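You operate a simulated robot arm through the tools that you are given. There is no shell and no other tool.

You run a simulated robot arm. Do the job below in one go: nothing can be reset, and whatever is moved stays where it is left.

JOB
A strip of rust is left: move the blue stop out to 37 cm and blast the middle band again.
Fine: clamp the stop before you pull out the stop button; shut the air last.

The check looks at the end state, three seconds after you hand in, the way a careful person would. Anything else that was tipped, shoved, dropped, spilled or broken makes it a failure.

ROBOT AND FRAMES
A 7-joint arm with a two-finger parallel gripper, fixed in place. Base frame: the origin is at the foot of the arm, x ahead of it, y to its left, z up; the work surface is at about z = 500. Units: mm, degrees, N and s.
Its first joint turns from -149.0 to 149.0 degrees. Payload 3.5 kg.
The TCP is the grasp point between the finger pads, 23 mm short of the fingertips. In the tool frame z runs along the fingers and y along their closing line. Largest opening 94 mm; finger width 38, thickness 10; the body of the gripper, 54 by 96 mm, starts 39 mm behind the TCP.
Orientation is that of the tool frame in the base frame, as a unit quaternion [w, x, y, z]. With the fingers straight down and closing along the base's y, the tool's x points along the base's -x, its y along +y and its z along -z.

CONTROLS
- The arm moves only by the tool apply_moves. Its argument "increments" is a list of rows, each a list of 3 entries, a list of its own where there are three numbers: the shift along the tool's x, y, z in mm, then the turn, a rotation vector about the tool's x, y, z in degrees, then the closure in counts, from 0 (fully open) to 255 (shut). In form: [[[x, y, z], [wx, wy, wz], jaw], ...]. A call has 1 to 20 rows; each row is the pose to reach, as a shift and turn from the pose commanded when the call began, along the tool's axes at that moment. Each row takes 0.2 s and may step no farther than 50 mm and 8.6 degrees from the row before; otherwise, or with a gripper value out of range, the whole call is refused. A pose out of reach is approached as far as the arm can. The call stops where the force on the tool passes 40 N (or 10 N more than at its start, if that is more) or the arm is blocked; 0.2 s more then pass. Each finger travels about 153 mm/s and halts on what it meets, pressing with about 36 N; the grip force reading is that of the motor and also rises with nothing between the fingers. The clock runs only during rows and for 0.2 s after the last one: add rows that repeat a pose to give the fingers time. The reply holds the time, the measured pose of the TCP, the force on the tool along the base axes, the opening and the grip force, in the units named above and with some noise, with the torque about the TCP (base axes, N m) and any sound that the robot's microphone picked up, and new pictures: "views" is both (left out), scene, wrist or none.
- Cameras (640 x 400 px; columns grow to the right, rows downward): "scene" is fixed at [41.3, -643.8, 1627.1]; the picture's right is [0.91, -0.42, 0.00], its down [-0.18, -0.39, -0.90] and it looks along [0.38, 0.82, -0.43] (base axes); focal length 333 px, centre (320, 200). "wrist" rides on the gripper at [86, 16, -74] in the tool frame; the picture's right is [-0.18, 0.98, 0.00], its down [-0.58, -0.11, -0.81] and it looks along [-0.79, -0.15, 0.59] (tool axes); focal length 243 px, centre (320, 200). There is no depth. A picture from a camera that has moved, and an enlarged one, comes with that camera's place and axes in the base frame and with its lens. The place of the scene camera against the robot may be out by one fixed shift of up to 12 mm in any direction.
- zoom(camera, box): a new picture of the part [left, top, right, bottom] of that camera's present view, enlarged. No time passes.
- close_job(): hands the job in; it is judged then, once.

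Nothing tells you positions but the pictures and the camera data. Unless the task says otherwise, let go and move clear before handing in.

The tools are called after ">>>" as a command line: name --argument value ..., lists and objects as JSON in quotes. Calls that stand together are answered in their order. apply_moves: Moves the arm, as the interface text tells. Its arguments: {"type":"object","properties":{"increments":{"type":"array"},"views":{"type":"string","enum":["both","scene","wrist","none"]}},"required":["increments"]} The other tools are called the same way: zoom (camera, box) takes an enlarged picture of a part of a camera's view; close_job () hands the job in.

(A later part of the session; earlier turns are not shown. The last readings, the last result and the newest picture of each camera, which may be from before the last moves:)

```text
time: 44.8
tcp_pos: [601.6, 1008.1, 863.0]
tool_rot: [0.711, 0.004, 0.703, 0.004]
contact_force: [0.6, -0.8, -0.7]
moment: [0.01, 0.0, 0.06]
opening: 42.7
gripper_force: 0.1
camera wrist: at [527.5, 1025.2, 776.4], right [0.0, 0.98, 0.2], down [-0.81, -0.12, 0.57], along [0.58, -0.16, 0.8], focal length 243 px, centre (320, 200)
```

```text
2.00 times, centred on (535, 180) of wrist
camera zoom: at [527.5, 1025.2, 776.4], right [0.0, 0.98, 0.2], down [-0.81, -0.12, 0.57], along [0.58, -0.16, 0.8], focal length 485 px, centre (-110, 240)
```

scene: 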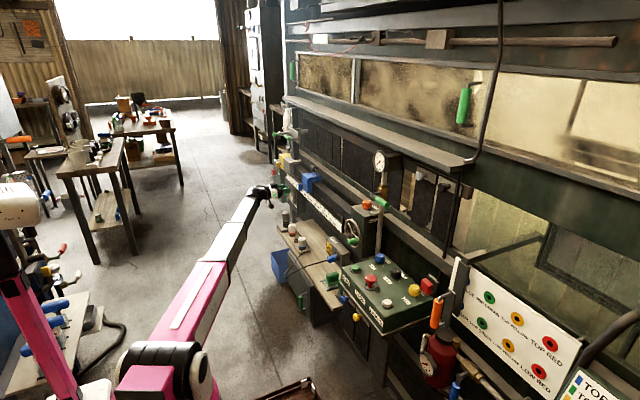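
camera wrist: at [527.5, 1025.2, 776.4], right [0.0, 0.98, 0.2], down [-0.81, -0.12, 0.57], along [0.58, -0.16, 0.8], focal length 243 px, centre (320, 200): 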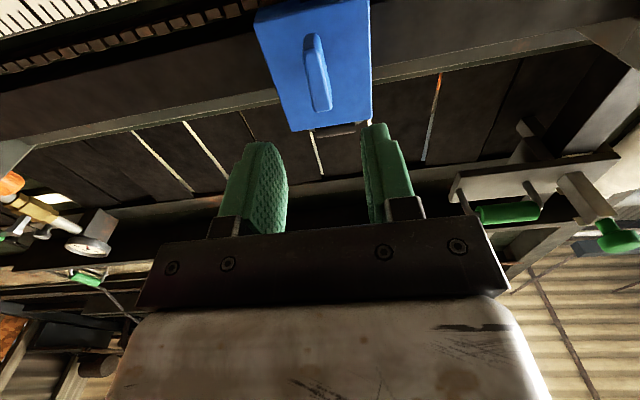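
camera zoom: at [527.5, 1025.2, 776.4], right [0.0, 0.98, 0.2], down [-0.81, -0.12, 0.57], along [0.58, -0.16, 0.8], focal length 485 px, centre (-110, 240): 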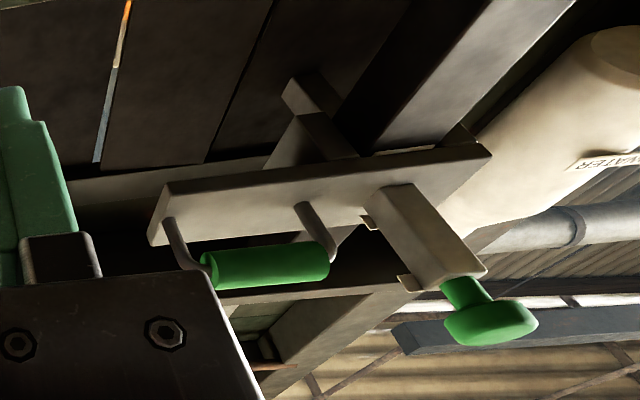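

The paddle is vertical and aligned. I'll advance 84 mm so the fingertips pass either side of it without reaching the block face.

>>> apply_moves --increments '[[[0, -0.5, 30], [0, 0, 0], 140], [[0, -1, 60], [0, 0, 0], 140], [[0, -1, 84], [0, 0, 0], 140], [[0, -1, 84], [0, 0, 0], 140]]' --views "both"

>>> zoom --camera "scene" --box '[275, 165, 325, 205]'

>>> zoom --camera "wrist" --box '[200, 60, 440, 240]'

```text
time: 45.8
tcp_pos: [685.0, 1006.4, 864.5]
tool_rot: [0.71, 0.003, 0.704, 0.005]
contact_force: [-0.1, 1.1, -0.3]
moment: [-0.02, -0.01, -0.03]
opening: 42.3
gripper_force: 0.1
camera wrist: at [611.4, 1023.8, 777.9], right [0.0, 0.98, 0.19], down [-0.81, -0.12, 0.57], along [0.58, -0.16, 0.8], focal length 243 px, centre (320, 200)
```

scene: 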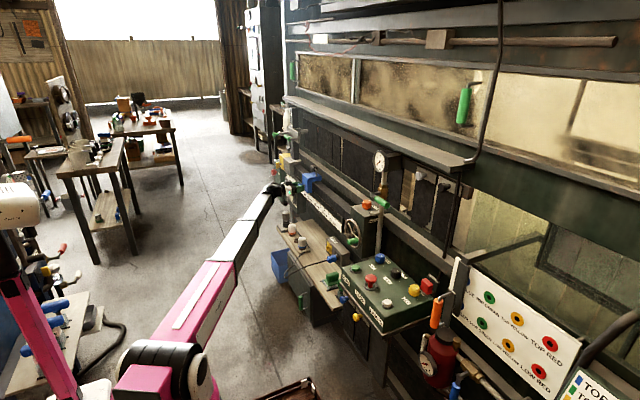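
wrist: 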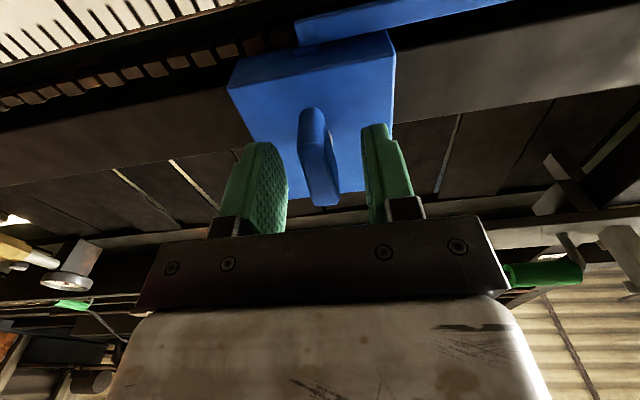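

```text
10.00 times, centred on (300, 185) of scene
camera zoom: at [41.3, -643.8, 1627.1], right [0.91, -0.42, 0.0], down [-0.18, -0.39, -0.9], along [0.38, 0.82, -0.43], focal length 3328 px, centre (520, 350)
```

zoom: 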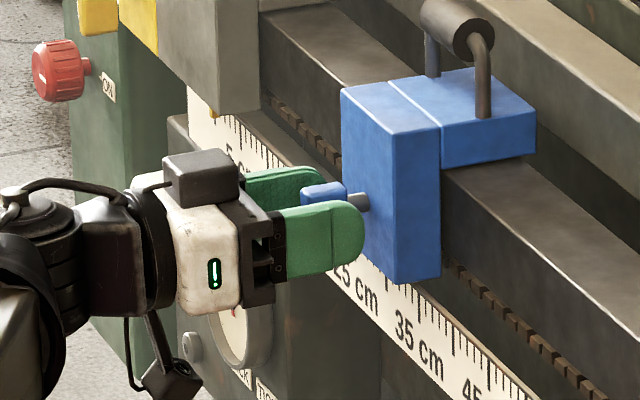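

```text
2.22 times, centred on (320, 150) of wrist
camera zoom: at [611.4, 1023.8, 777.9], right [0.0, 0.98, 0.19], down [-0.81, -0.12, 0.57], along [0.58, -0.16, 0.8], focal length 539 px, centre (320, 311)
```

zoom: 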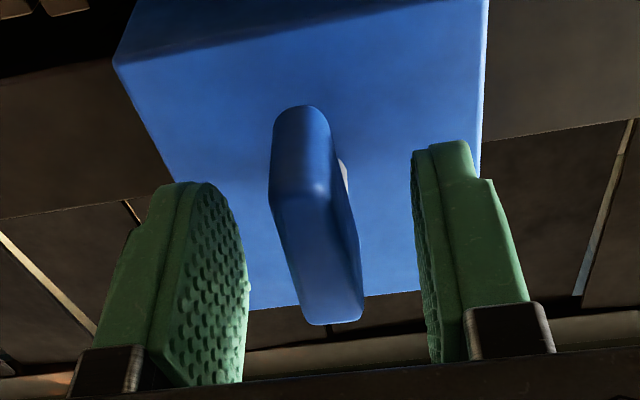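

Both views show the paddle centred between the pads. I'll close on it.

>>> apply_moves --increments '[[[0, 0, 0], [0, 0, 0], 255], [[0, 0, 0], [0, 0, 0], 255], [[0, 0, 0], [0, 0, 0], 255]]' --views "wrist"

```text
time: 46.5
tcp_pos: [684.9, 1006.3, 865.2]
tool_rot: [0.71, 0.003, 0.704, 0.004]
contact_force: [4.1, 6.8, 1.6]
moment: [-0.09, 0.11, -0.05]
opening: 14.5
gripper_force: 45.2
camera wrist: at [611.5, 1024.3, 777.9], right [0.0, 0.98, 0.19], down [-0.81, -0.12, 0.57], along [0.58, -0.16, 0.8], focal length 243 px, centre (320, 200)
```

wrist: 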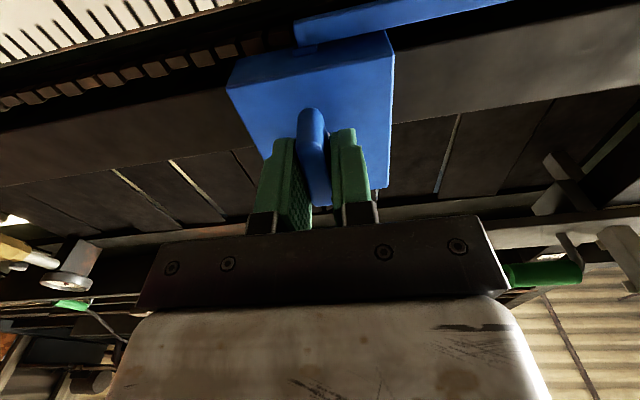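

The paddle is gripped (14.5 mm thick). I'll try a small anticlockwise turn (seen from the robot) to loosen it and watch the moment.

>>> apply_moves --increments '[[[1, 0.7, 0], [0, 0, -4], 255], [[2, 0.7, 0], [0, 0, -8], 255], [[2, 0.7, 0], [0, 0, -12], 255], [[2, 0.7, 0], [0, 0, -12], 255]]' --views "wrist"

```text
time: 47.5
tcp_pos: [686.1, 1007.0, 863.5]
tool_rot: [0.708, -0.07, 0.699, -0.071]
contact_force: [1.6, -0.9, 23.4]
moment: [0.05, 0.03, 0.13]
opening: 14.3
gripper_force: 45.4
camera wrist: at [611.8, 1005.4, 776.0], right [0.0, 1.0, -0.01], down [-0.81, 0.01, 0.58], along [0.58, 0.01, 0.81], focal length 243 px, centre (320, 200)
```

wrist: 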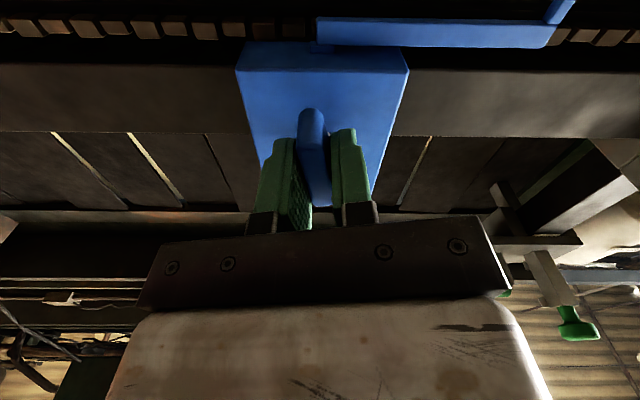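

It turns freely: the paddle followed by 12°. The upward load comes from my 2 mm height correction, so I'll undo that and keep turning.

>>> apply_moves --increments '[[[-2, -0.4, 0], [0, 0, 0], 255], [[-2, -0.4, 0], [0, 0, -8], 255], [[-2, -0.4, 0], [0, 0, -16], 255], [[-2, -0.4, 0], [0, 0, -24], 255], [[-2, -0.4, 0], [0, 0, -32], 255], [[-2, -0.4, 0], [0, 0, -32], 255]]' --views "wrist"

```text
time: 49.0
tcp_pos: [685.0, 1007.4, 865.5]
tool_rot: [0.661, -0.261, 0.653, -0.264]
contact_force: [1.4, -3.3, 17.3]
moment: [0.04, 0.24, 0.33]
opening: 14.5
gripper_force: 44.7
camera wrist: at [611.4, 959.8, 790.9], right [0.01, 0.84, -0.54], down [-0.81, 0.32, 0.49], along [0.58, 0.44, 0.68], focal length 243 px, centre (320, 200)
```

wrist: 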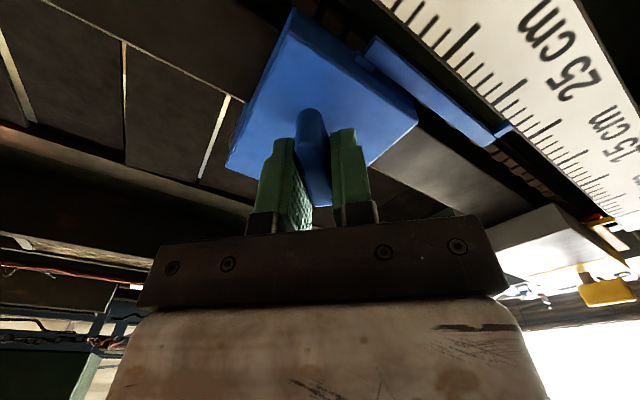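

44° so far and the paddle follows. I'll ease upward 1.5 mm to relieve the side load and finish the quarter turn.

>>> apply_moves --increments '[[[-1.1, -1, 0], [0, 0, 0], 255], [[-1.1, -1, 0], [0, 0, -8], 255], [[-1.1, -1, 0], [0, 0, -16], 255], [[-1.1, -1, 0], [0, 0, -24], 255], [[-1.1, -1, 0], [0, 0, -32], 255], [[-1.1, -1, 0], [0, 0, -40], 255], [[-1.1, -1, 0], [0, 0, -46], 255], [[-1.1, -1, 0], [0, 0, -46], 255]]' --views "both"

>>> zoom --camera "scene" --box '[275, 165, 325, 205]'

```text
time: 50.8
tcp_pos: [684.6, 1007.7, 866.6]
tool_rot: [0.505, -0.494, 0.5, -0.5]
contact_force: [2.0, -2.1, 21.6]
moment: [0.34, 0.61, 0.21]
opening: 14.6
gripper_force: 44.9
camera wrist: at [610.7, 921.0, 850.1], right [0.01, 0.19, -0.98], down [-0.81, 0.58, 0.11], along [0.59, 0.79, 0.16], focal length 243 px, centre (320, 200)
```

scene: 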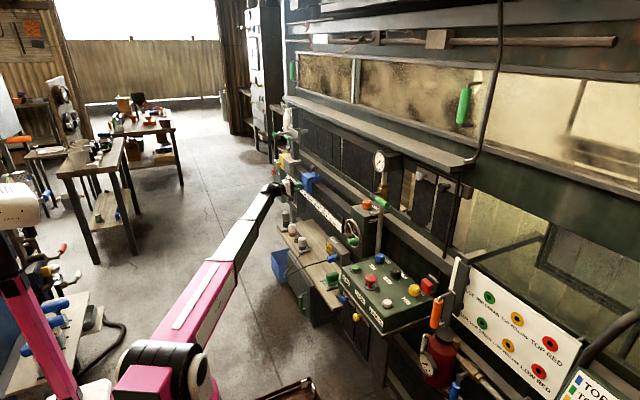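
wrist: 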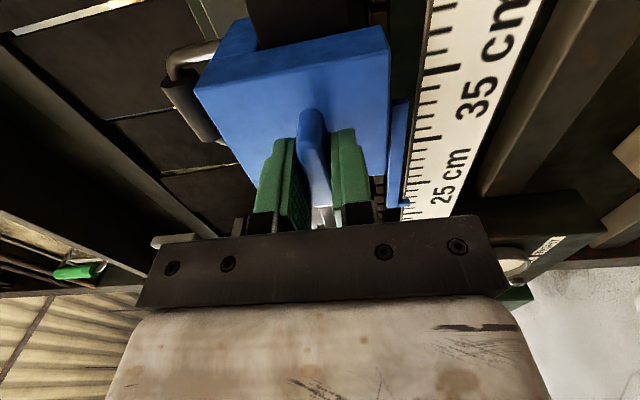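

```text
10.00 times, centred on (300, 185) of scene
camera zoom: at [41.3, -643.8, 1627.1], right [0.91, -0.42, 0.0], down [-0.18, -0.39, -0.9], along [0.38, 0.82, -0.43], focal length 3328 px, centre (520, 350)
```

zoom: 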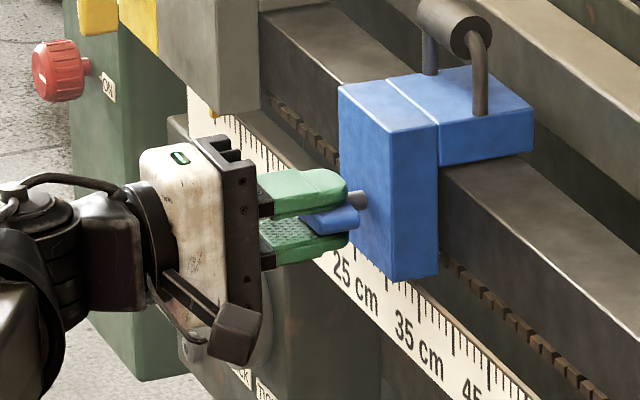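

The paddle is now horizontal. The pointer and ruler are in view beside it, so I'll test whether the stop slides: a few mm towards −y while still holding the paddle.

>>> apply_moves --increments '[[[0, -1.5, 0], [0, 0, 0], 255], [[3, -1.5, 0], [0, 0, 0], 255], [[6, -1.5, 0], [0, 0, 0], 255], [[10, -1.5, 0], [0, 0, 0], 255], [[10, -1.5, 0], [0, 0, 0], 255]]' --views "wrist"

>>> zoom --camera "scene" --box '[275, 165, 325, 205]'

```text
time: 52.0
tcp_pos: [686.2, 998.0, 867.5]
tool_rot: [0.506, -0.495, 0.499, -0.499]
contact_force: [2.0, 5.4, 17.1]
moment: [0.22, 0.62, -0.44]
opening: 14.4
gripper_force: 44.9
camera wrist: at [610.7, 911.2, 850.1], right [0.01, 0.2, -0.98], down [-0.81, 0.58, 0.11], along [0.59, 0.79, 0.16], focal length 243 px, centre (320, 200)
```

wrist: 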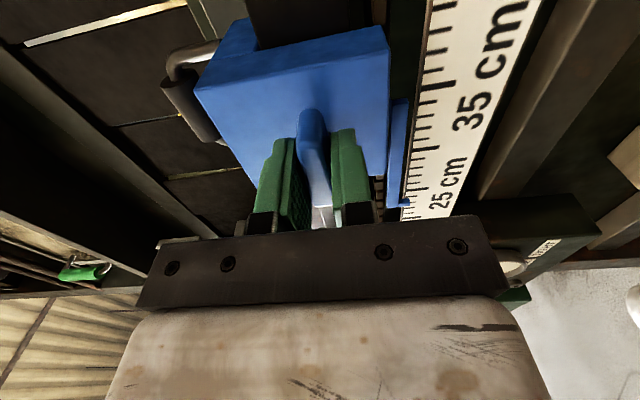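

```text
10.00 times, centred on (300, 185) of scene
camera zoom: at [41.3, -643.8, 1627.1], right [0.91, -0.42, 0.0], down [-0.18, -0.39, -0.9], along [0.38, 0.82, -0.43], focal length 3328 px, centre (520, 350)
```

zoom: 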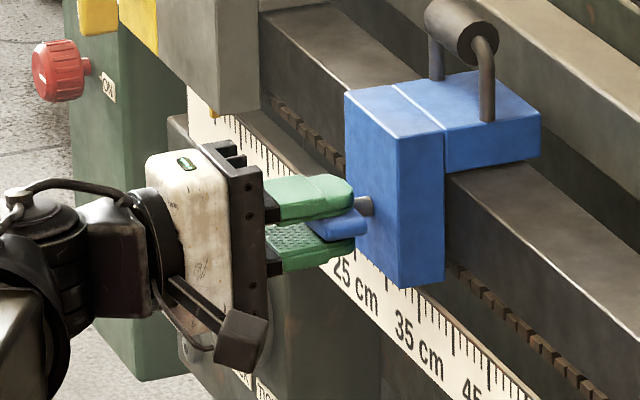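

The stop now slides easily (about 5 N). I'll zoom on the pointer to read the present position before sliding further.

>>> zoom --camera "wrist" --box '[370, 80, 500, 225]'

>>> zoom --camera "scene" --box '[290, 180, 330, 205]'

```text
2.76 times, centred on (435, 152) of wrist
camera zoom: at [610.7, 911.2, 850.1], right [0.01, 0.2, -0.98], down [-0.81, 0.58, 0.11], along [0.59, 0.79, 0.16], focal length 669 px, centre (3, 331)
```

zoom: 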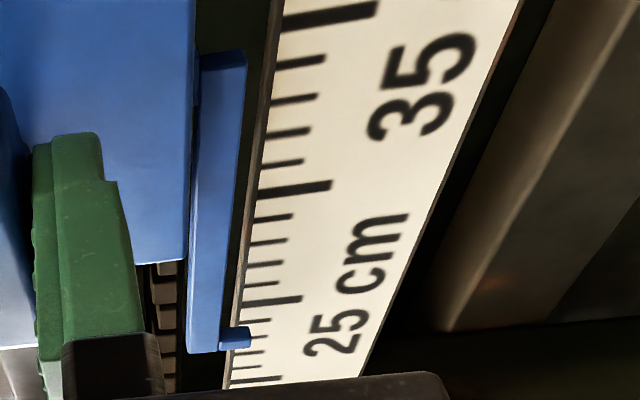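

```text
16.00 times, centred on (310, 192) of scene
camera zoom: at [41.3, -643.8, 1627.1], right [0.91, -0.42, 0.0], down [-0.18, -0.39, -0.9], along [0.38, 0.82, -0.43], focal length 5325 px, centre (480, 320)
```

zoom: 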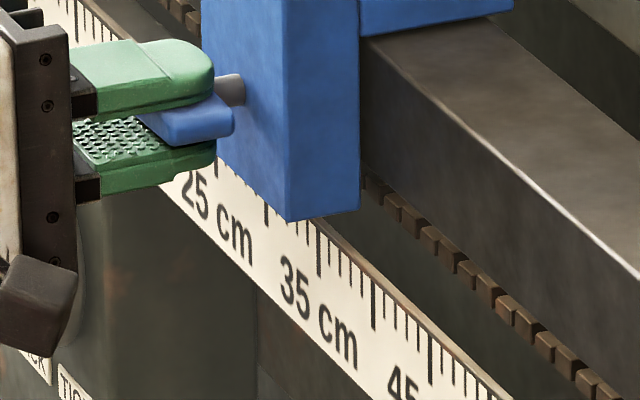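

The pointer reads about 23.5 cm now (22.5 before the 10 mm test), so roughly 135 mm remain. I'll slide 130 mm towards −y while holding the paddle.

>>> apply_moves --increments '[[[8, -1, 0], [0, 0, 0], 255], [[18, -1, 0], [0, 0, 0], 255], [[28, -1, 0], [0, 0, 0], 255], [[38, -1, 0], [0, 0, 0], 255], [[48, -1, 0], [0, 0, 0], 255], [[58, -1, 0], [0, 0, 0], 255], [[68, -1, 0], [0, 0, 0], 255], [[78, -1, 0], [0, 0, 0], 255], [[88, -1, 0], [0, 0, 0], 255], [[98, -1, 0], [0, 0, 0], 255], [[108, -1, 0], [0, 0, 0], 255], [[118, -1, 0], [0, 0, 0], 255], [[126, -1, 0], [0, 0, 0], 255], [[130, -1, 0], [0, 0, 0], 255], [[130, -1, 0], [0, 0, 0], 255]]' --views "both"

>>> zoom --camera "wrist" --box '[370, 80, 500, 225]'

>>> zoom --camera "scene" --box '[275, 160, 355, 220]'

```text
time: 55.1
tcp_pos: [684.2, 868.4, 868.2]
tool_rot: [0.506, -0.495, 0.499, -0.5]
contact_force: [-0.9, 3.9, 16.9]
moment: [0.26, 0.56, 1.04]
opening: 14.4
gripper_force: 44.3
camera wrist: at [610.7, 781.0, 850.0], right [0.01, 0.2, -0.98], down [-0.81, 0.58, 0.11], along [0.59, 0.79, 0.16], focal length 243 px, centre (320, 200)
```

scene: 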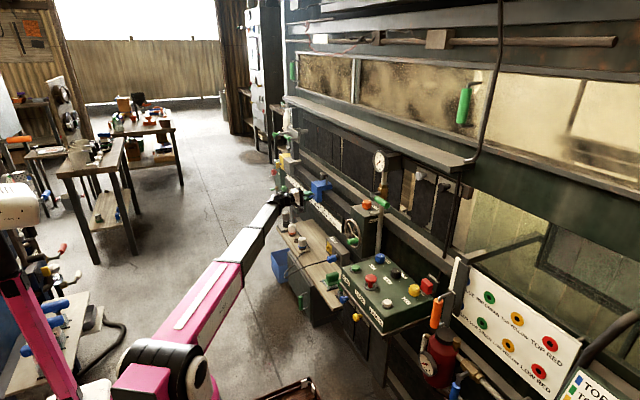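
wrist: 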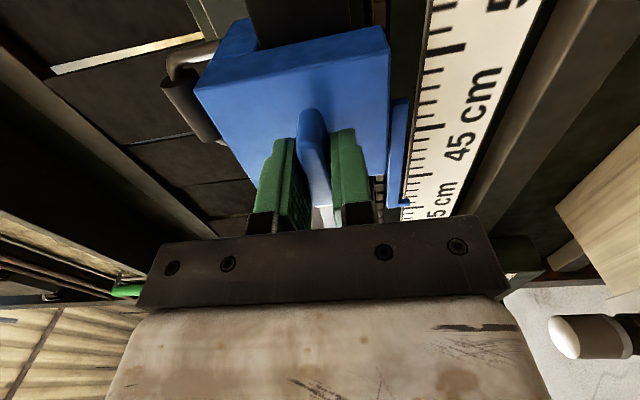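

```text
2.76 times, centred on (435, 152) of wrist
camera zoom: at [610.7, 781.0, 850.0], right [0.01, 0.2, -0.98], down [-0.81, 0.58, 0.11], along [0.59, 0.79, 0.16], focal length 669 px, centre (3, 331)
```

zoom: 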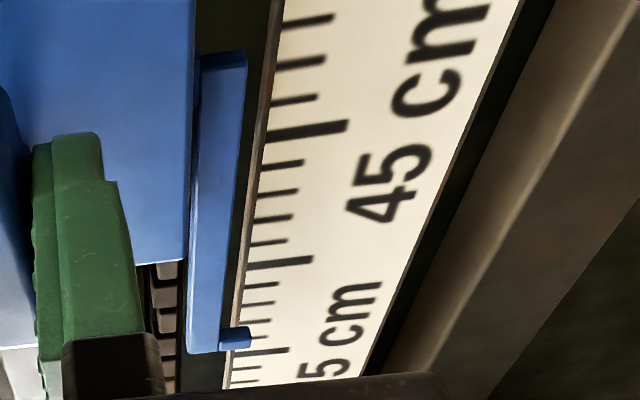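

```text
6.67 times, centred on (315, 190) of scene
camera zoom: at [41.3, -643.8, 1627.1], right [0.91, -0.42, 0.0], down [-0.18, -0.39, -0.9], along [0.38, 0.82, -0.43], focal length 2219 px, centre (353, 267)
```

zoom: 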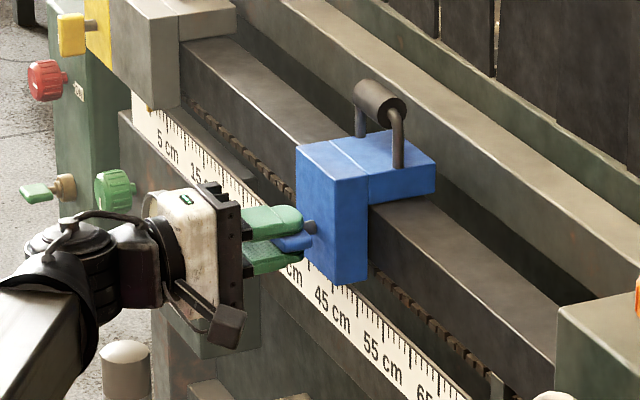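

Here the oblique view reads about 36 cm, but parallax is large, so I need a square-on look. I'll release the paddle, back straight off, and roll the tool back level.

>>> apply_moves --increments '[[[0, 0, 0], [0, 0, 0], 140], [[0, 0, 0], [0, 0, 0], 140], [[0, 0, -40], [0, 0, 0], 140], [[0, 0, -80], [0, 0, 0], 140], [[0, 0, -90], [0, 0, 8.4], 140], [[-10, 0, -90], [0, 0, 16.8], 140], [[-20, 0, -90], [0, 0, 25.2], 100], [[-30, 0, -90], [0, 0, 33.6], 50], [[-40, 0, -90], [0, 0, 42], 0], [[-50, 0, -90], [0, 0, 50.4], 0], [[-60, 0, -90], [0, 0, 58.8], 0], [[-70, 0, -90], [0, 0, 67.2], 0], [[-80, 0, -90], [0, 0, 75.6], 0], [[-90, 0, -90], [0, 0, 84], 0], [[-93, 0, -90], [0, 0, 90], 0]]' --views "none"

```text
time: 58.4
tcp_pos: [595.1, 960.9, 866.9]
tool_rot: [0.711, 0.005, 0.703, 0.005]
contact_force: [-0.6, 0.3, 0.0]
moment: [-0.03, -0.03, 0.0]
opening: 93.9
gripper_force: 0.0
```

Backed off cleanly. I'll pitch the tool 45° so that the camera looks level at the ruler at y ≈ 977.

>>> apply_moves --increments '[[[2, 0, -4], [0, 7.5, 0], 0], [[4, 0, -8], [0, 15, 0], 0], [[6, 0, -12], [0, 22.5, 0], 0], [[8, 0, -16], [0, 30, 0], 0], [[10, 0, -20], [0, 37.5, 0], 0], [[12, 0, -25], [0, 45, 0], 0], [[12, 0, -25], [0, 45, 0], 0]]' --views "wrist"

>>> zoom --camera "wrist" --box '[240, 60, 440, 220]'

```text
time: 60.0
tcp_pos: [571.6, 960.5, 854.6]
tool_rot: [0.387, 0.002, 0.922, 0.005]
contact_force: [0.3, 0.0, -0.4]
moment: [-0.02, -0.03, -0.02]
opening: 93.9
gripper_force: 0.1
camera wrist: at [456.4, 976.6, 845.8], right [0.13, 0.98, 0.14], down [-0.17, -0.12, 0.98], along [0.98, -0.15, 0.15], focal length 243 px, centre (320, 200)
```

wrist: 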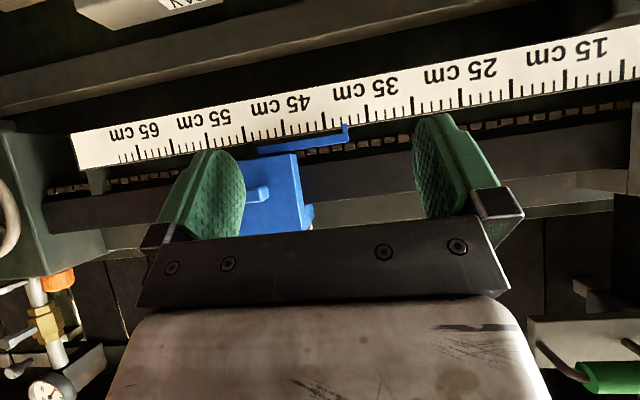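

```text
2.50 times, centred on (340, 140) of wrist
camera zoom: at [456.4, 976.6, 845.8], right [0.13, 0.98, 0.14], down [-0.17, -0.12, 0.98], along [0.98, -0.15, 0.15], focal length 606 px, centre (270, 350)
```

zoom: 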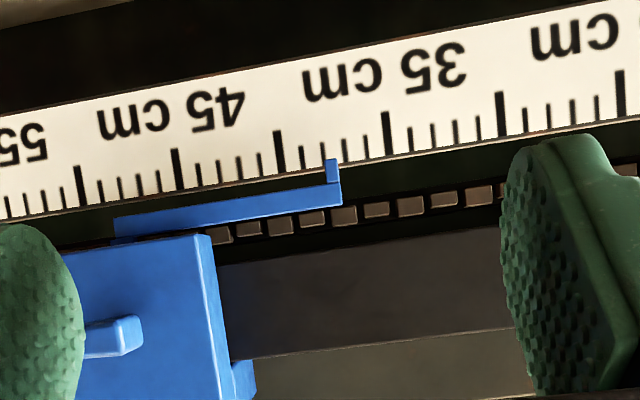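

A square view: the tab lies between 35 and 40. I'll magnify to count the millimetre ticks.

>>> zoom --camera "wrist" --box '[335, 95, 405, 145]'

>>> zoom --camera "wrist" --box '[290, 80, 430, 160]'

```text
8.00 times, centred on (370, 120) of wrist
camera zoom: at [456.4, 976.6, 845.8], right [0.13, 0.98, 0.14], down [-0.17, -0.12, 0.98], along [0.98, -0.15, 0.15], focal length 1941 px, centre (-80, 840)
```

zoom: 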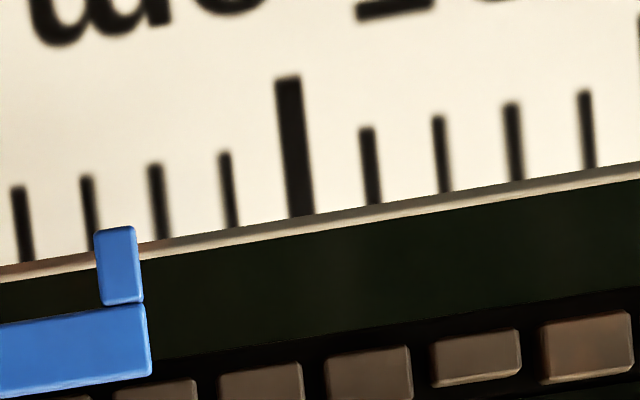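

```text
4.57 times, centred on (360, 120) of wrist
camera zoom: at [456.4, 976.6, 845.8], right [0.13, 0.98, 0.14], down [-0.17, -0.12, 0.98], along [0.98, -0.15, 0.15], focal length 1109 px, centre (137, 566)
```

zoom: 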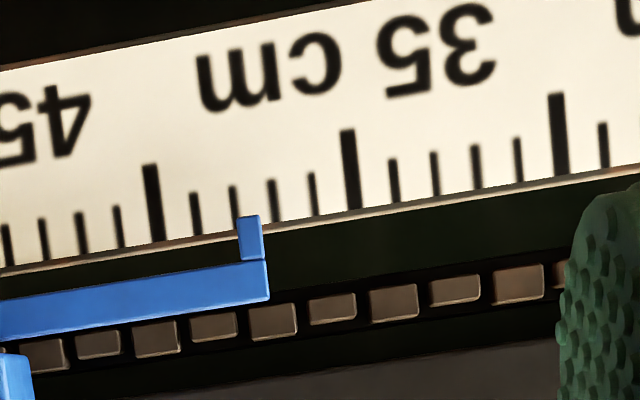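

Counting ticks with the camera square on, the tab's centre reads 37.7 cm, so it has to come back about 7.4 mm. I'll retrace: pitch the tool level again in front of the paddle (now at y ≈ 867).

>>> apply_moves --increments '[[[-4.3, -15.4, 1.2], [0, -7.5, 0], 50], [[-8.6, -30.8, 2.4], [0, -15, 0], 100], [[-13, -46.2, 3.6], [0, -22.5, 0], 140], [[-17.3, -61.6, 4.8], [0, -30, 0], 140], [[-21.6, -77, 6], [0, -37.5, 0], 140], [[-25.9, -92.5, 7.3], [0, -45, 0], 140], [[-25.9, -92.5, 7.3], [0, -45, 0], 140]]' --views "none"

```text
time: 61.5
tcp_pos: [592.7, 868.0, 866.6]
tool_rot: [0.711, 0.003, 0.703, 0.004]
contact_force: [0.0, -0.4, -0.3]
moment: [0.01, -0.03, 0.03]
opening: 42.2
gripper_force: 0.1
```

Level again at (593, 868, 867). Now I'll roll −90° so the fingers lie above and below the horizontal paddle.

>>> apply_moves --increments '[[[0, 0, 0], [0, 0, -8.4], 140], [[0, 0, 0], [0, 0, -16.8], 140], [[0, 0, 0], [0, 0, -25.2], 140], [[0, 0, 0], [0, 0, -33.6], 140], [[0, 0, 0], [0, 0, -42], 140], [[0, 0, 0], [0, 0, -50.4], 140], [[0, 0, 0], [0, 0, -58.8], 140], [[0, 0, 0], [0, 0, -67.2], 140], [[0, 0, 0], [0, 0, -75.6], 140], [[0, 0, 0], [0, 0, -84], 140], [[0, 0, 0], [0, 0, -90], 140], [[0, 0, 0], [0, 0, -90], 140]]' --views "wrist"

>>> zoom --camera "wrist" --box '[200, 0, 440, 150]'

>>> zoom --camera "scene" --box '[275, 160, 355, 220]'

```text
time: 64.2
tcp_pos: [593.9, 868.8, 867.7]
tool_rot: [0.505, -0.495, 0.499, -0.501]
contact_force: [0.2, 0.6, 0.0]
moment: [0.0, 0.04, -0.04]
opening: 42.3
gripper_force: 0.0
camera wrist: at [519.6, 781.8, 850.1], right [0.01, 0.19, -0.98], down [-0.81, 0.58, 0.11], along [0.59, 0.79, 0.16], focal length 243 px, centre (320, 200)
```

wrist: 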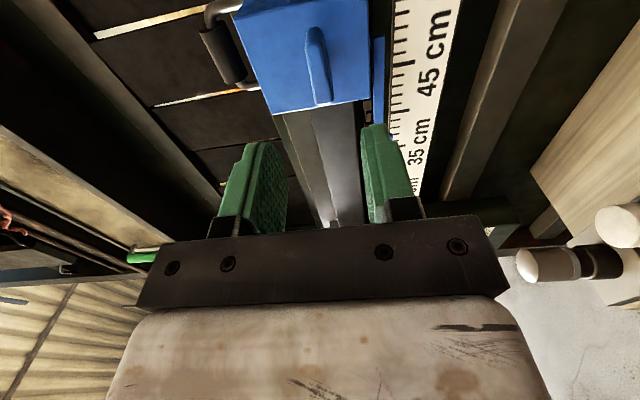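

```text
2.67 times, centred on (320, 75) of wrist
camera zoom: at [519.6, 781.8, 850.1], right [0.01, 0.19, -0.98], down [-0.81, 0.58, 0.11], along [0.59, 0.79, 0.16], focal length 647 px, centre (320, 533)
```

zoom: 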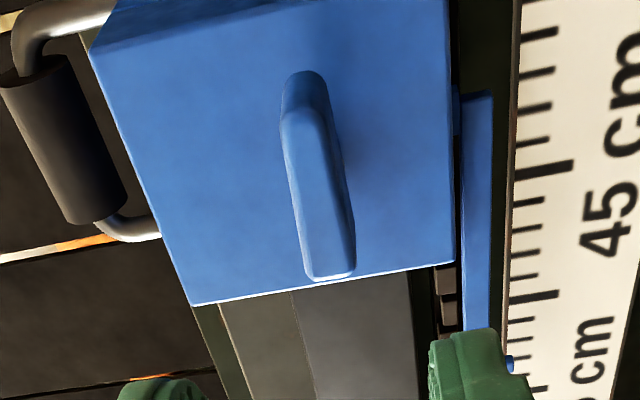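

```text
6.67 times, centred on (315, 190) of scene
camera zoom: at [41.3, -643.8, 1627.1], right [0.91, -0.42, 0.0], down [-0.18, -0.39, -0.9], along [0.38, 0.82, -0.43], focal length 2219 px, centre (353, 267)
```

zoom: 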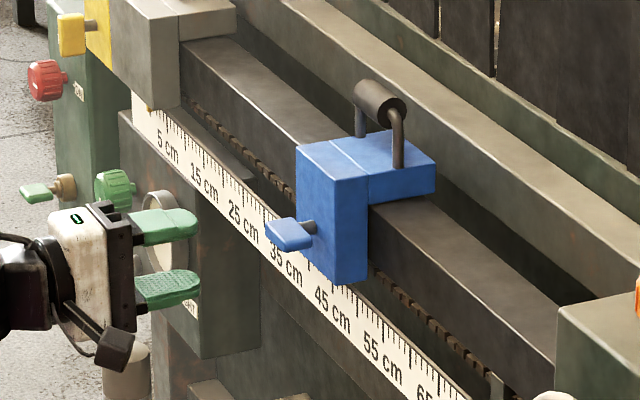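

The paddle is horizontal and level with the fingers. I'll advance 91 mm and close on it.

>>> apply_moves --increments '[[[0, 0, 35], [0, 0, 0], 140], [[0, 0, 70], [0, 0, 0], 140], [[0, 0, 91], [0, 0, 0], 140], [[0, 0, 91], [0, 0, 0], 255], [[0, 0, 91], [0, 0, 0], 255], [[0, 0, 91], [0, 0, 0], 255]]' --views "wrist"

```text
time: 65.5
tcp_pos: [685.8, 868.7, 867.9]
tool_rot: [0.505, -0.495, 0.5, -0.499]
contact_force: [-2.2, 3.5, 1.3]
moment: [0.03, 0.69, -0.29]
opening: 14.5
gripper_force: 44.4
camera wrist: at [610.4, 781.7, 850.2], right [0.01, 0.19, -0.98], down [-0.81, 0.58, 0.11], along [0.59, 0.79, 0.16], focal length 243 px, centre (320, 200)
```

wrist: 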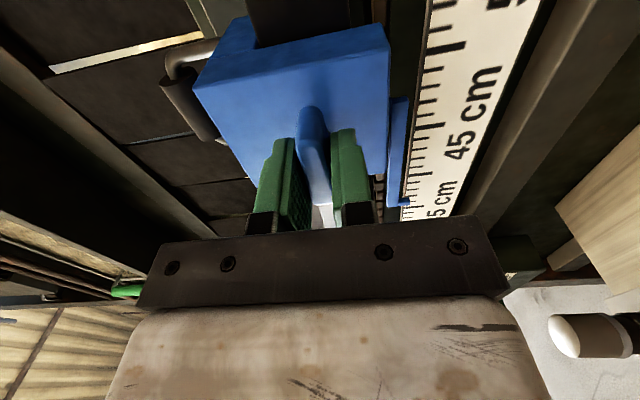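

Gripped again. I'll move the stop back +7.4 mm in y and check the measured position.

>>> apply_moves --increments '[[[-2.5, 0, 0], [0, 0, 0], 255], [[-5, 0, 0], [0, 0, 0], 255], [[-7.4, 0, 0], [0, 0, 0], 255], [[-7.4, 0, 0], [0, 0, 0], 255]]' --views "wrist"

>>> zoom --camera "wrist" --box '[370, 80, 500, 225]'

```text
time: 66.5
tcp_pos: [684.1, 875.8, 868.0]
tool_rot: [0.505, -0.495, 0.5, -0.5]
contact_force: [-5.4, -5.9, -0.2]
moment: [0.03, 0.7, 0.4]
opening: 14.5
gripper_force: 45.5
camera wrist: at [610.3, 788.7, 850.2], right [0.01, 0.2, -0.98], down [-0.81, 0.58, 0.11], along [0.59, 0.79, 0.16], focal length 243 px, centre (320, 200)
```

wrist: 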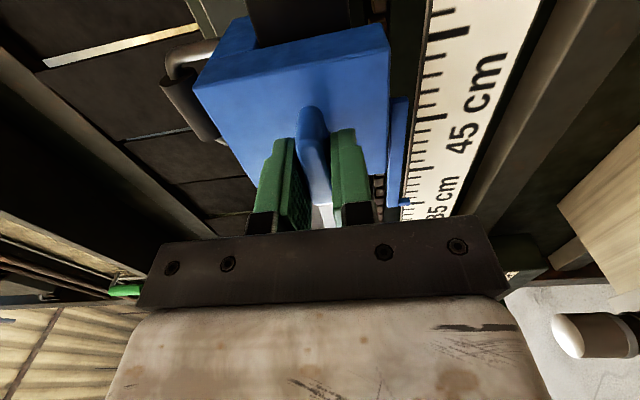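

```text
2.76 times, centred on (435, 152) of wrist
camera zoom: at [610.3, 788.7, 850.2], right [0.01, 0.2, -0.98], down [-0.81, 0.58, 0.11], along [0.59, 0.79, 0.16], focal length 669 px, centre (3, 331)
```

zoom: 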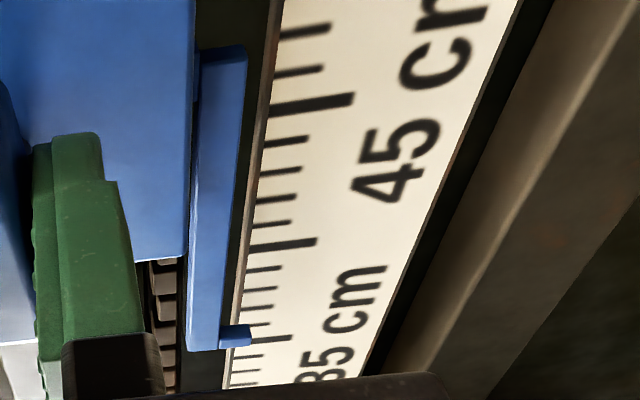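

The stop moved about 7.1 mm. I'll now turn the paddle clockwise a quarter turn back to vertical to clamp it.

>>> apply_moves --increments '[[[0, 0, 0], [0, 0, 8], 255], [[0, 0, 0], [0, 0, 16], 255], [[0, 0, 0], [0, 0, 24], 255], [[0, 0, 0], [0, 0, 32], 255], [[0, 0, 0], [0, 0, 40], 255], [[0, 0, 0], [0, 0, 48], 255], [[0, 0, 0], [0, 0, 56], 255], [[0, 0, 0], [0, 0, 64], 255], [[0, 0, 0], [0, 0, 72], 255], [[0, 0, 0], [0, 0, 80], 255], [[0, 0, 0], [0, 0, 88], 255], [[0, 0, 0], [0, 0, 90], 255], [[0, 0, 0], [0, 0, 90], 255]]' --views "both"

>>> zoom --camera "scene" --box '[275, 160, 355, 220]'

```text
time: 69.3
tcp_pos: [684.6, 876.9, 865.8]
tool_rot: [0.709, 0.004, 0.705, 0.005]
contact_force: [-3.8, 15.1, -26.4]
moment: [-0.16, 0.62, -0.09]
opening: 14.5
gripper_force: 44.8
camera wrist: at [610.9, 894.6, 779.8], right [0.0, 0.98, 0.2], down [-0.81, -0.12, 0.57], along [0.59, -0.16, 0.79], focal length 243 px, centre (320, 200)
```

scene: 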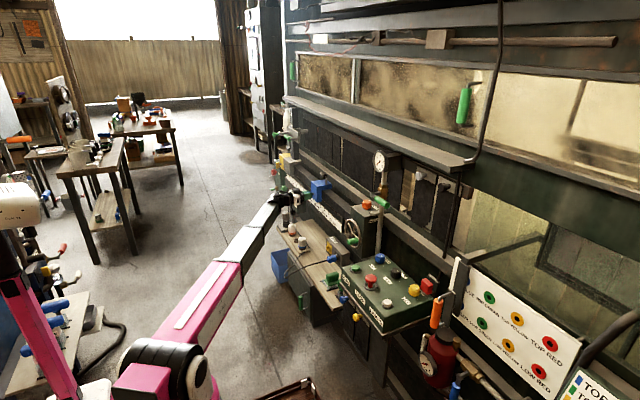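
wrist: 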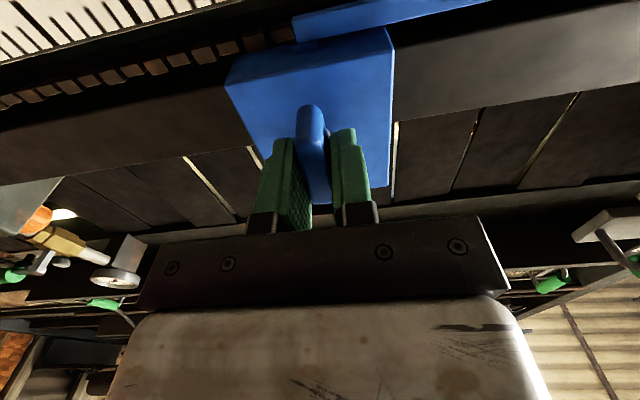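

```text
6.67 times, centred on (315, 190) of scene
camera zoom: at [41.3, -643.8, 1627.1], right [0.91, -0.42, 0.0], down [-0.18, -0.39, -0.9], along [0.38, 0.82, -0.43], focal length 2219 px, centre (353, 267)
```

zoom: 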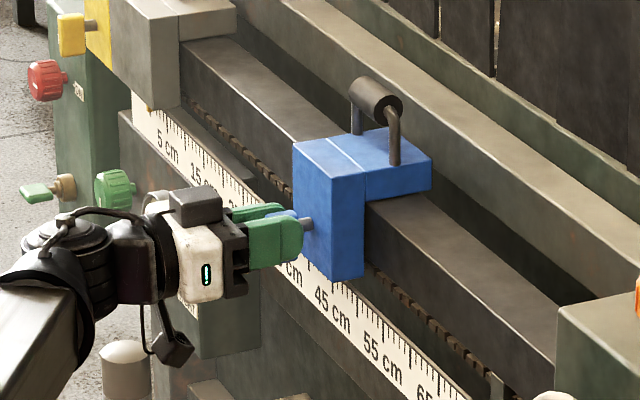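

The paddle is vertical and takes a 15 N side load without sliding, so it's clamped. I'll release, back off and check the reading square-on again.

>>> apply_moves --increments '[[[0, 0, 0], [0, 0, 0], 140], [[0, 0, 0], [0, 0, 0], 140], [[0, 0, -45], [0, 0, 0], 140], [[0, 0, -90], [0, 0, 0], 100], [[2, 14, -94], [0, 7.5, 0], 50], [[4, 28, -98], [0, 15, 0], 0], [[6, 42, -102], [0, 22.5, 0], 0], [[8, 56, -106], [0, 30, 0], 0], [[10, 70, -110], [0, 37.5, 0], 0], [[12, 86, -115], [0, 45, 0], 0], [[12, 86, -115], [0, 45, 0], 0]]' --views "wrist"

>>> zoom --camera "wrist" --box '[290, 80, 430, 160]'

>>> zoom --camera "wrist" --box '[220, 60, 440, 220]'

```text
time: 71.8
tcp_pos: [570.1, 961.5, 855.9]
tool_rot: [0.387, 0.001, 0.922, 0.005]
contact_force: [0.3, 0.2, 0.6]
moment: [-0.02, 0.01, -0.04]
opening: 94.0
gripper_force: 0.0
camera wrist: at [456.1, 978.0, 847.2], right [0.13, 0.98, 0.14], down [-0.17, -0.12, 0.98], along [0.98, -0.15, 0.15], focal length 243 px, centre (320, 200)
```

wrist: 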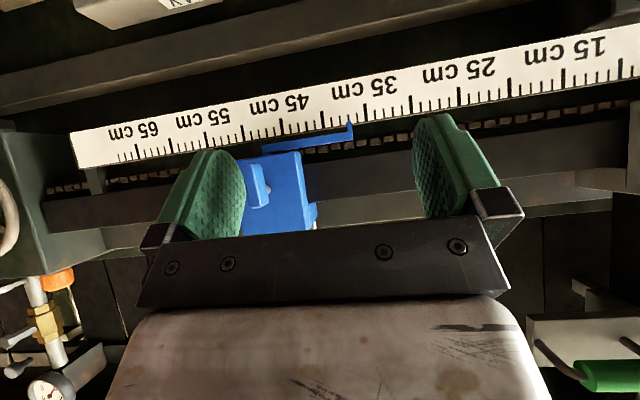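

```text
4.57 times, centred on (360, 120) of wrist
camera zoom: at [456.1, 978.0, 847.2], right [0.13, 0.98, 0.14], down [-0.17, -0.12, 0.98], along [0.98, -0.15, 0.15], focal length 1109 px, centre (137, 566)
```

zoom: 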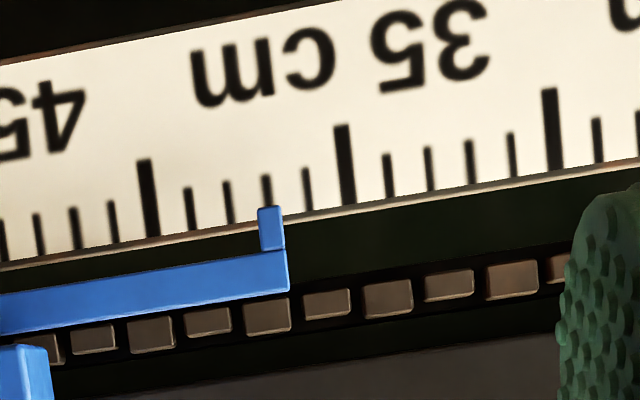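

```text
2.50 times, centred on (330, 140) of wrist
camera zoom: at [456.1, 978.0, 847.2], right [0.13, 0.98, 0.14], down [-0.17, -0.12, 0.98], along [0.98, -0.15, 0.15], focal length 606 px, centre (295, 350)
```

zoom: 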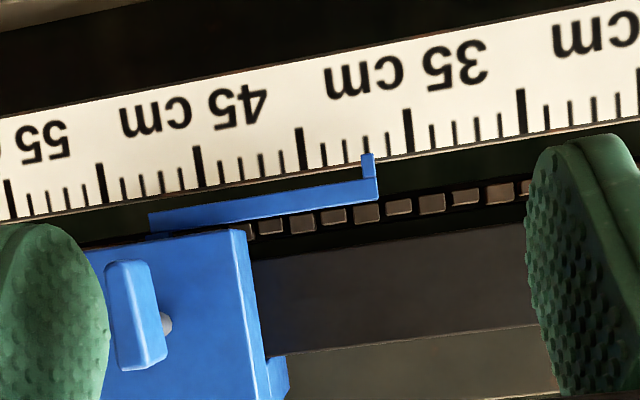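

The tab now sits on the 37 cm tick and the paddle is vertical, so the stop is set and clamped. Next I'll bring the tool upright and go look at the control panel closely.

>>> apply_moves --increments '[[[0, 0, -15], [0, 7.5, 0], 0], [[0, 0, -30], [0, 15, 0], 0], [[0, 0, -45], [0, 22.5, 0], 0], [[0, 0, -60], [0, 30, 0], 0], [[0, 0, -75], [0, 37.5, 0], 0], [[0, 0, -90], [0, 45.5, 0], 0], [[0, 0, -90], [0, 45.5, 0], 0]]' --views "none"

```text
time: 73.3
tcp_pos: [506.3, 961.6, 918.5]
tool_rot: [0.0, 0.0, 1.0, 0.004]
contact_force: [-1.0, -0.5, 0.6]
moment: [0.01, -0.02, -0.04]
opening: 93.9
gripper_force: 0.1
```

Upright at (506, 962, 918). I'll travel in clear air in front of the handwheel to about (600, 330, 960) and look at the panel.

>>> apply_moves --increments '[[[-7, -48, -3], [0, 0, 0], 0], [[-14, -96, -6], [0, 0, 0], 0], [[-21, -144, -10], [0, 0, 0], 0], [[-28, -192, -13], [0, 0, 0], 0], [[-35, -240, -16], [0, 0, 0], 0], [[-42, -288, -19], [0, 0, 0], 0], [[-49, -336, -22], [0, 0, 0], 0], [[-56, -384, -26], [0, 0, 0], 0], [[-64, -432, -29], [0, 0, 0], 0], [[-71, -480, -32], [0, 0, 0], 0], [[-78, -528, -35], [0, 0, 0], 0], [[-86, -580, -38], [0, 0, 0], 0], [[-94, -626, -42], [0, 0, 0], 0]]' --views "wrist"

```text
refused: row 12 steps farther than a row can; nothing moved
```

>>> apply_moves --increments '[[[-7, -48, -3], [0, 0, 0], 0], [[-14, -96, -6], [0, 0, 0], 0], [[-21, -144, -10], [0, 0, 0], 0], [[-28, -192, -13], [0, 0, 0], 0], [[-35, -240, -16], [0, 0, 0], 0], [[-42, -288, -19], [0, 0, 0], 0], [[-49, -336, -22], [0, 0, 0], 0], [[-56, -384, -26], [0, 0, 0], 0], [[-64, -432, -29], [0, 0, 0], 0], [[-71, -480, -32], [0, 0, 0], 0], [[-78, -528, -35], [0, 0, 0], 0], [[-86, -576, -38], [0, 0, 0], 0], [[-94, -624, -42], [0, 0, 0], 0]]' --views "wrist"

```text
time: 76.2
tcp_pos: [600.3, 336.7, 954.4]
tool_rot: [0.001, -0.002, 1.0, 0.005]
contact_force: [-0.2, -0.9, -0.1]
moment: [-0.02, -0.01, 0.02]
opening: 93.8
gripper_force: 0.1
camera wrist: at [513.2, 351.8, 1029.7], right [0.18, 0.98, 0.01], down [0.58, -0.12, 0.81], along [0.79, -0.14, -0.59], focal length 243 px, centre (320, 200)
```

wrist: 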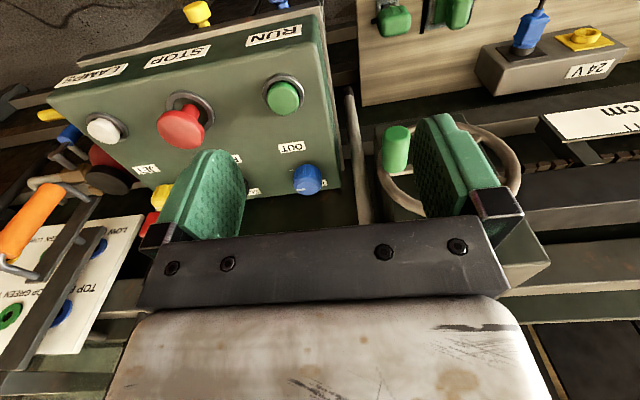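

The panel is in view but a finger hides the knobs. I'll rise and yaw a little for a steep view down on it.

>>> apply_moves --increments '[[[-11, -9, -30], [0, 0, 8], 0], [[-22, -18, -60], [0, 0, 16], 0], [[-34, -28, -90], [0, 0, 24], 0], [[-45, -37, -120], [0, 0, 28], 0], [[-45, -37, -120], [0, 0, 28], 0]]' --views "wrist"

>>> zoom --camera "wrist" --box '[140, 0, 440, 190]'

```text
time: 77.3
tcp_pos: [645.9, 299.6, 1074.0]
tool_rot: [-0.001, 0.242, 0.97, 0.005]
contact_force: [0.0, -0.4, -1.0]
moment: [-0.01, 0.0, 0.03]
opening: 93.7
gripper_force: 0.0
camera wrist: at [576.7, 353.2, 1150.0], right [0.62, 0.78, 0.01], down [0.46, -0.38, 0.8], along [0.63, -0.5, -0.6], focal length 243 px, centre (320, 200)
```

wrist: 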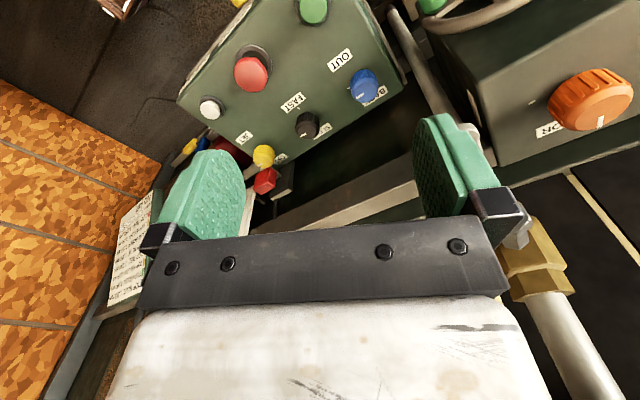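

```text
2.11 times, centred on (290, 95) of wrist
camera zoom: at [576.7, 353.2, 1150.0], right [0.62, 0.78, 0.01], down [0.46, -0.38, 0.8], along [0.63, -0.5, -0.6], focal length 511 px, centre (383, 421)
```

zoom: 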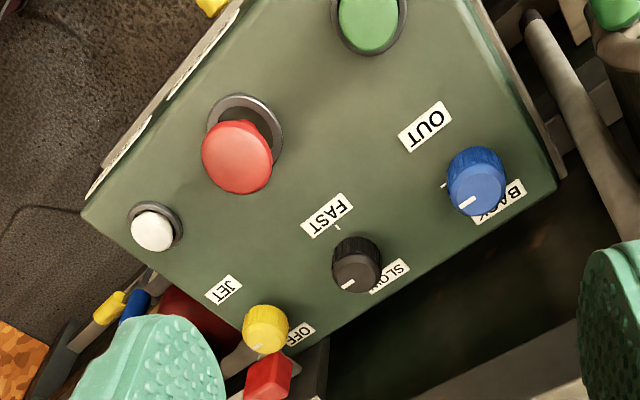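

I'll magnify each knob to see where its pointer stands.

>>> zoom --camera "wrist" --box '[325, 40, 405, 110]'

>>> zoom --camera "wrist" --box '[270, 80, 350, 150]'

>>> zoom --camera "wrist" --box '[220, 120, 300, 190]'

>>> zoom --camera "wrist" --box '[520, 60, 640, 165]'

>>> zoom --camera "wrist" --box '[190, 30, 290, 130]'

```text
5.71 times, centred on (365, 75) of wrist
camera zoom: at [576.7, 353.2, 1150.0], right [0.62, 0.78, 0.01], down [0.46, -0.38, 0.8], along [0.63, -0.5, -0.6], focal length 1386 px, centre (63, 914)
```

zoom: 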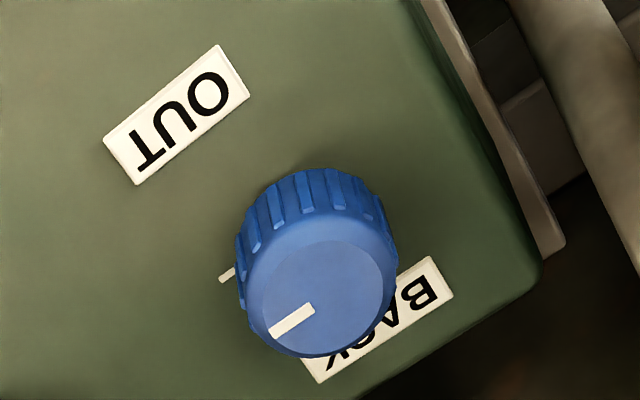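

```text
5.71 times, centred on (310, 115) of wrist
camera zoom: at [576.7, 353.2, 1150.0], right [0.62, 0.78, 0.01], down [0.46, -0.38, 0.8], along [0.63, -0.5, -0.6], focal length 1386 px, centre (377, 686)
```

zoom: 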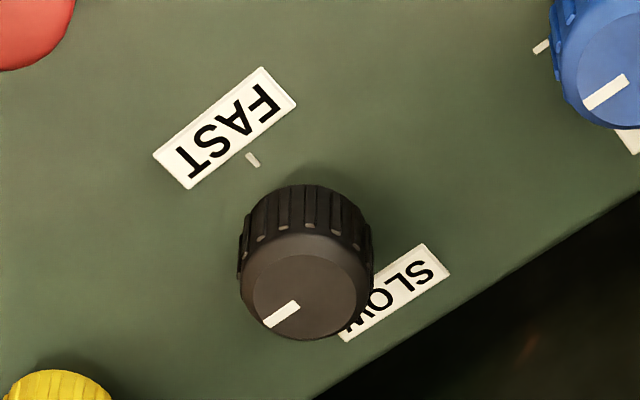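

```text
5.71 times, centred on (260, 155) of wrist
camera zoom: at [576.7, 353.2, 1150.0], right [0.62, 0.78, 0.01], down [0.46, -0.38, 0.8], along [0.63, -0.5, -0.6], focal length 1386 px, centre (663, 457)
```

zoom: 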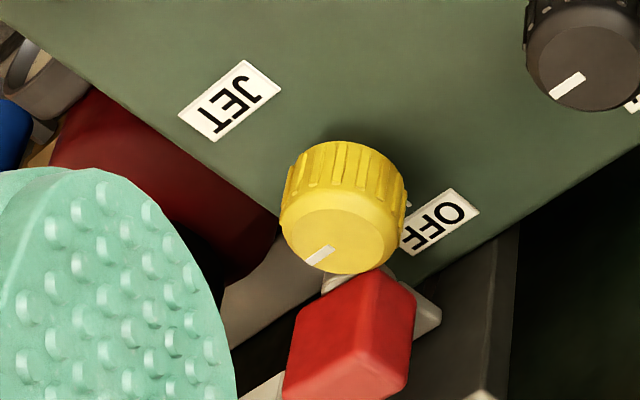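

```text
3.81 times, centred on (580, 112) of wrist
camera zoom: at [576.7, 353.2, 1150.0], right [0.62, 0.78, 0.01], down [0.46, -0.38, 0.8], along [0.63, -0.5, -0.6], focal length 924 px, centre (-670, 533)
```

zoom: 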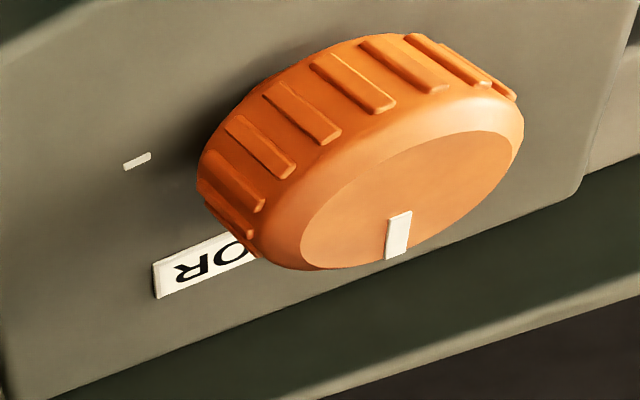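

```text
4.00 times, centred on (240, 80) of wrist
camera zoom: at [576.7, 353.2, 1150.0], right [0.62, 0.78, 0.01], down [0.46, -0.38, 0.8], along [0.63, -0.5, -0.6], focal length 970 px, centre (640, 680)
```

zoom: 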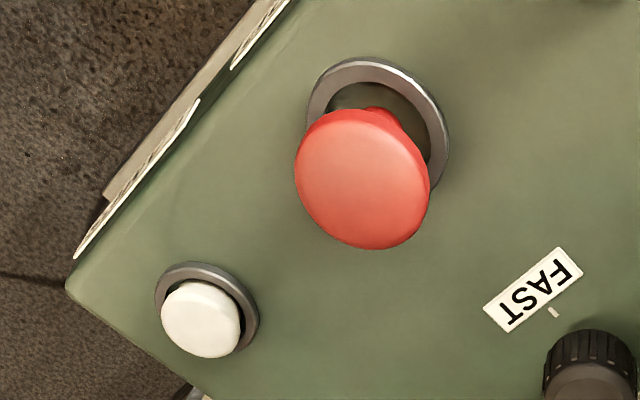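

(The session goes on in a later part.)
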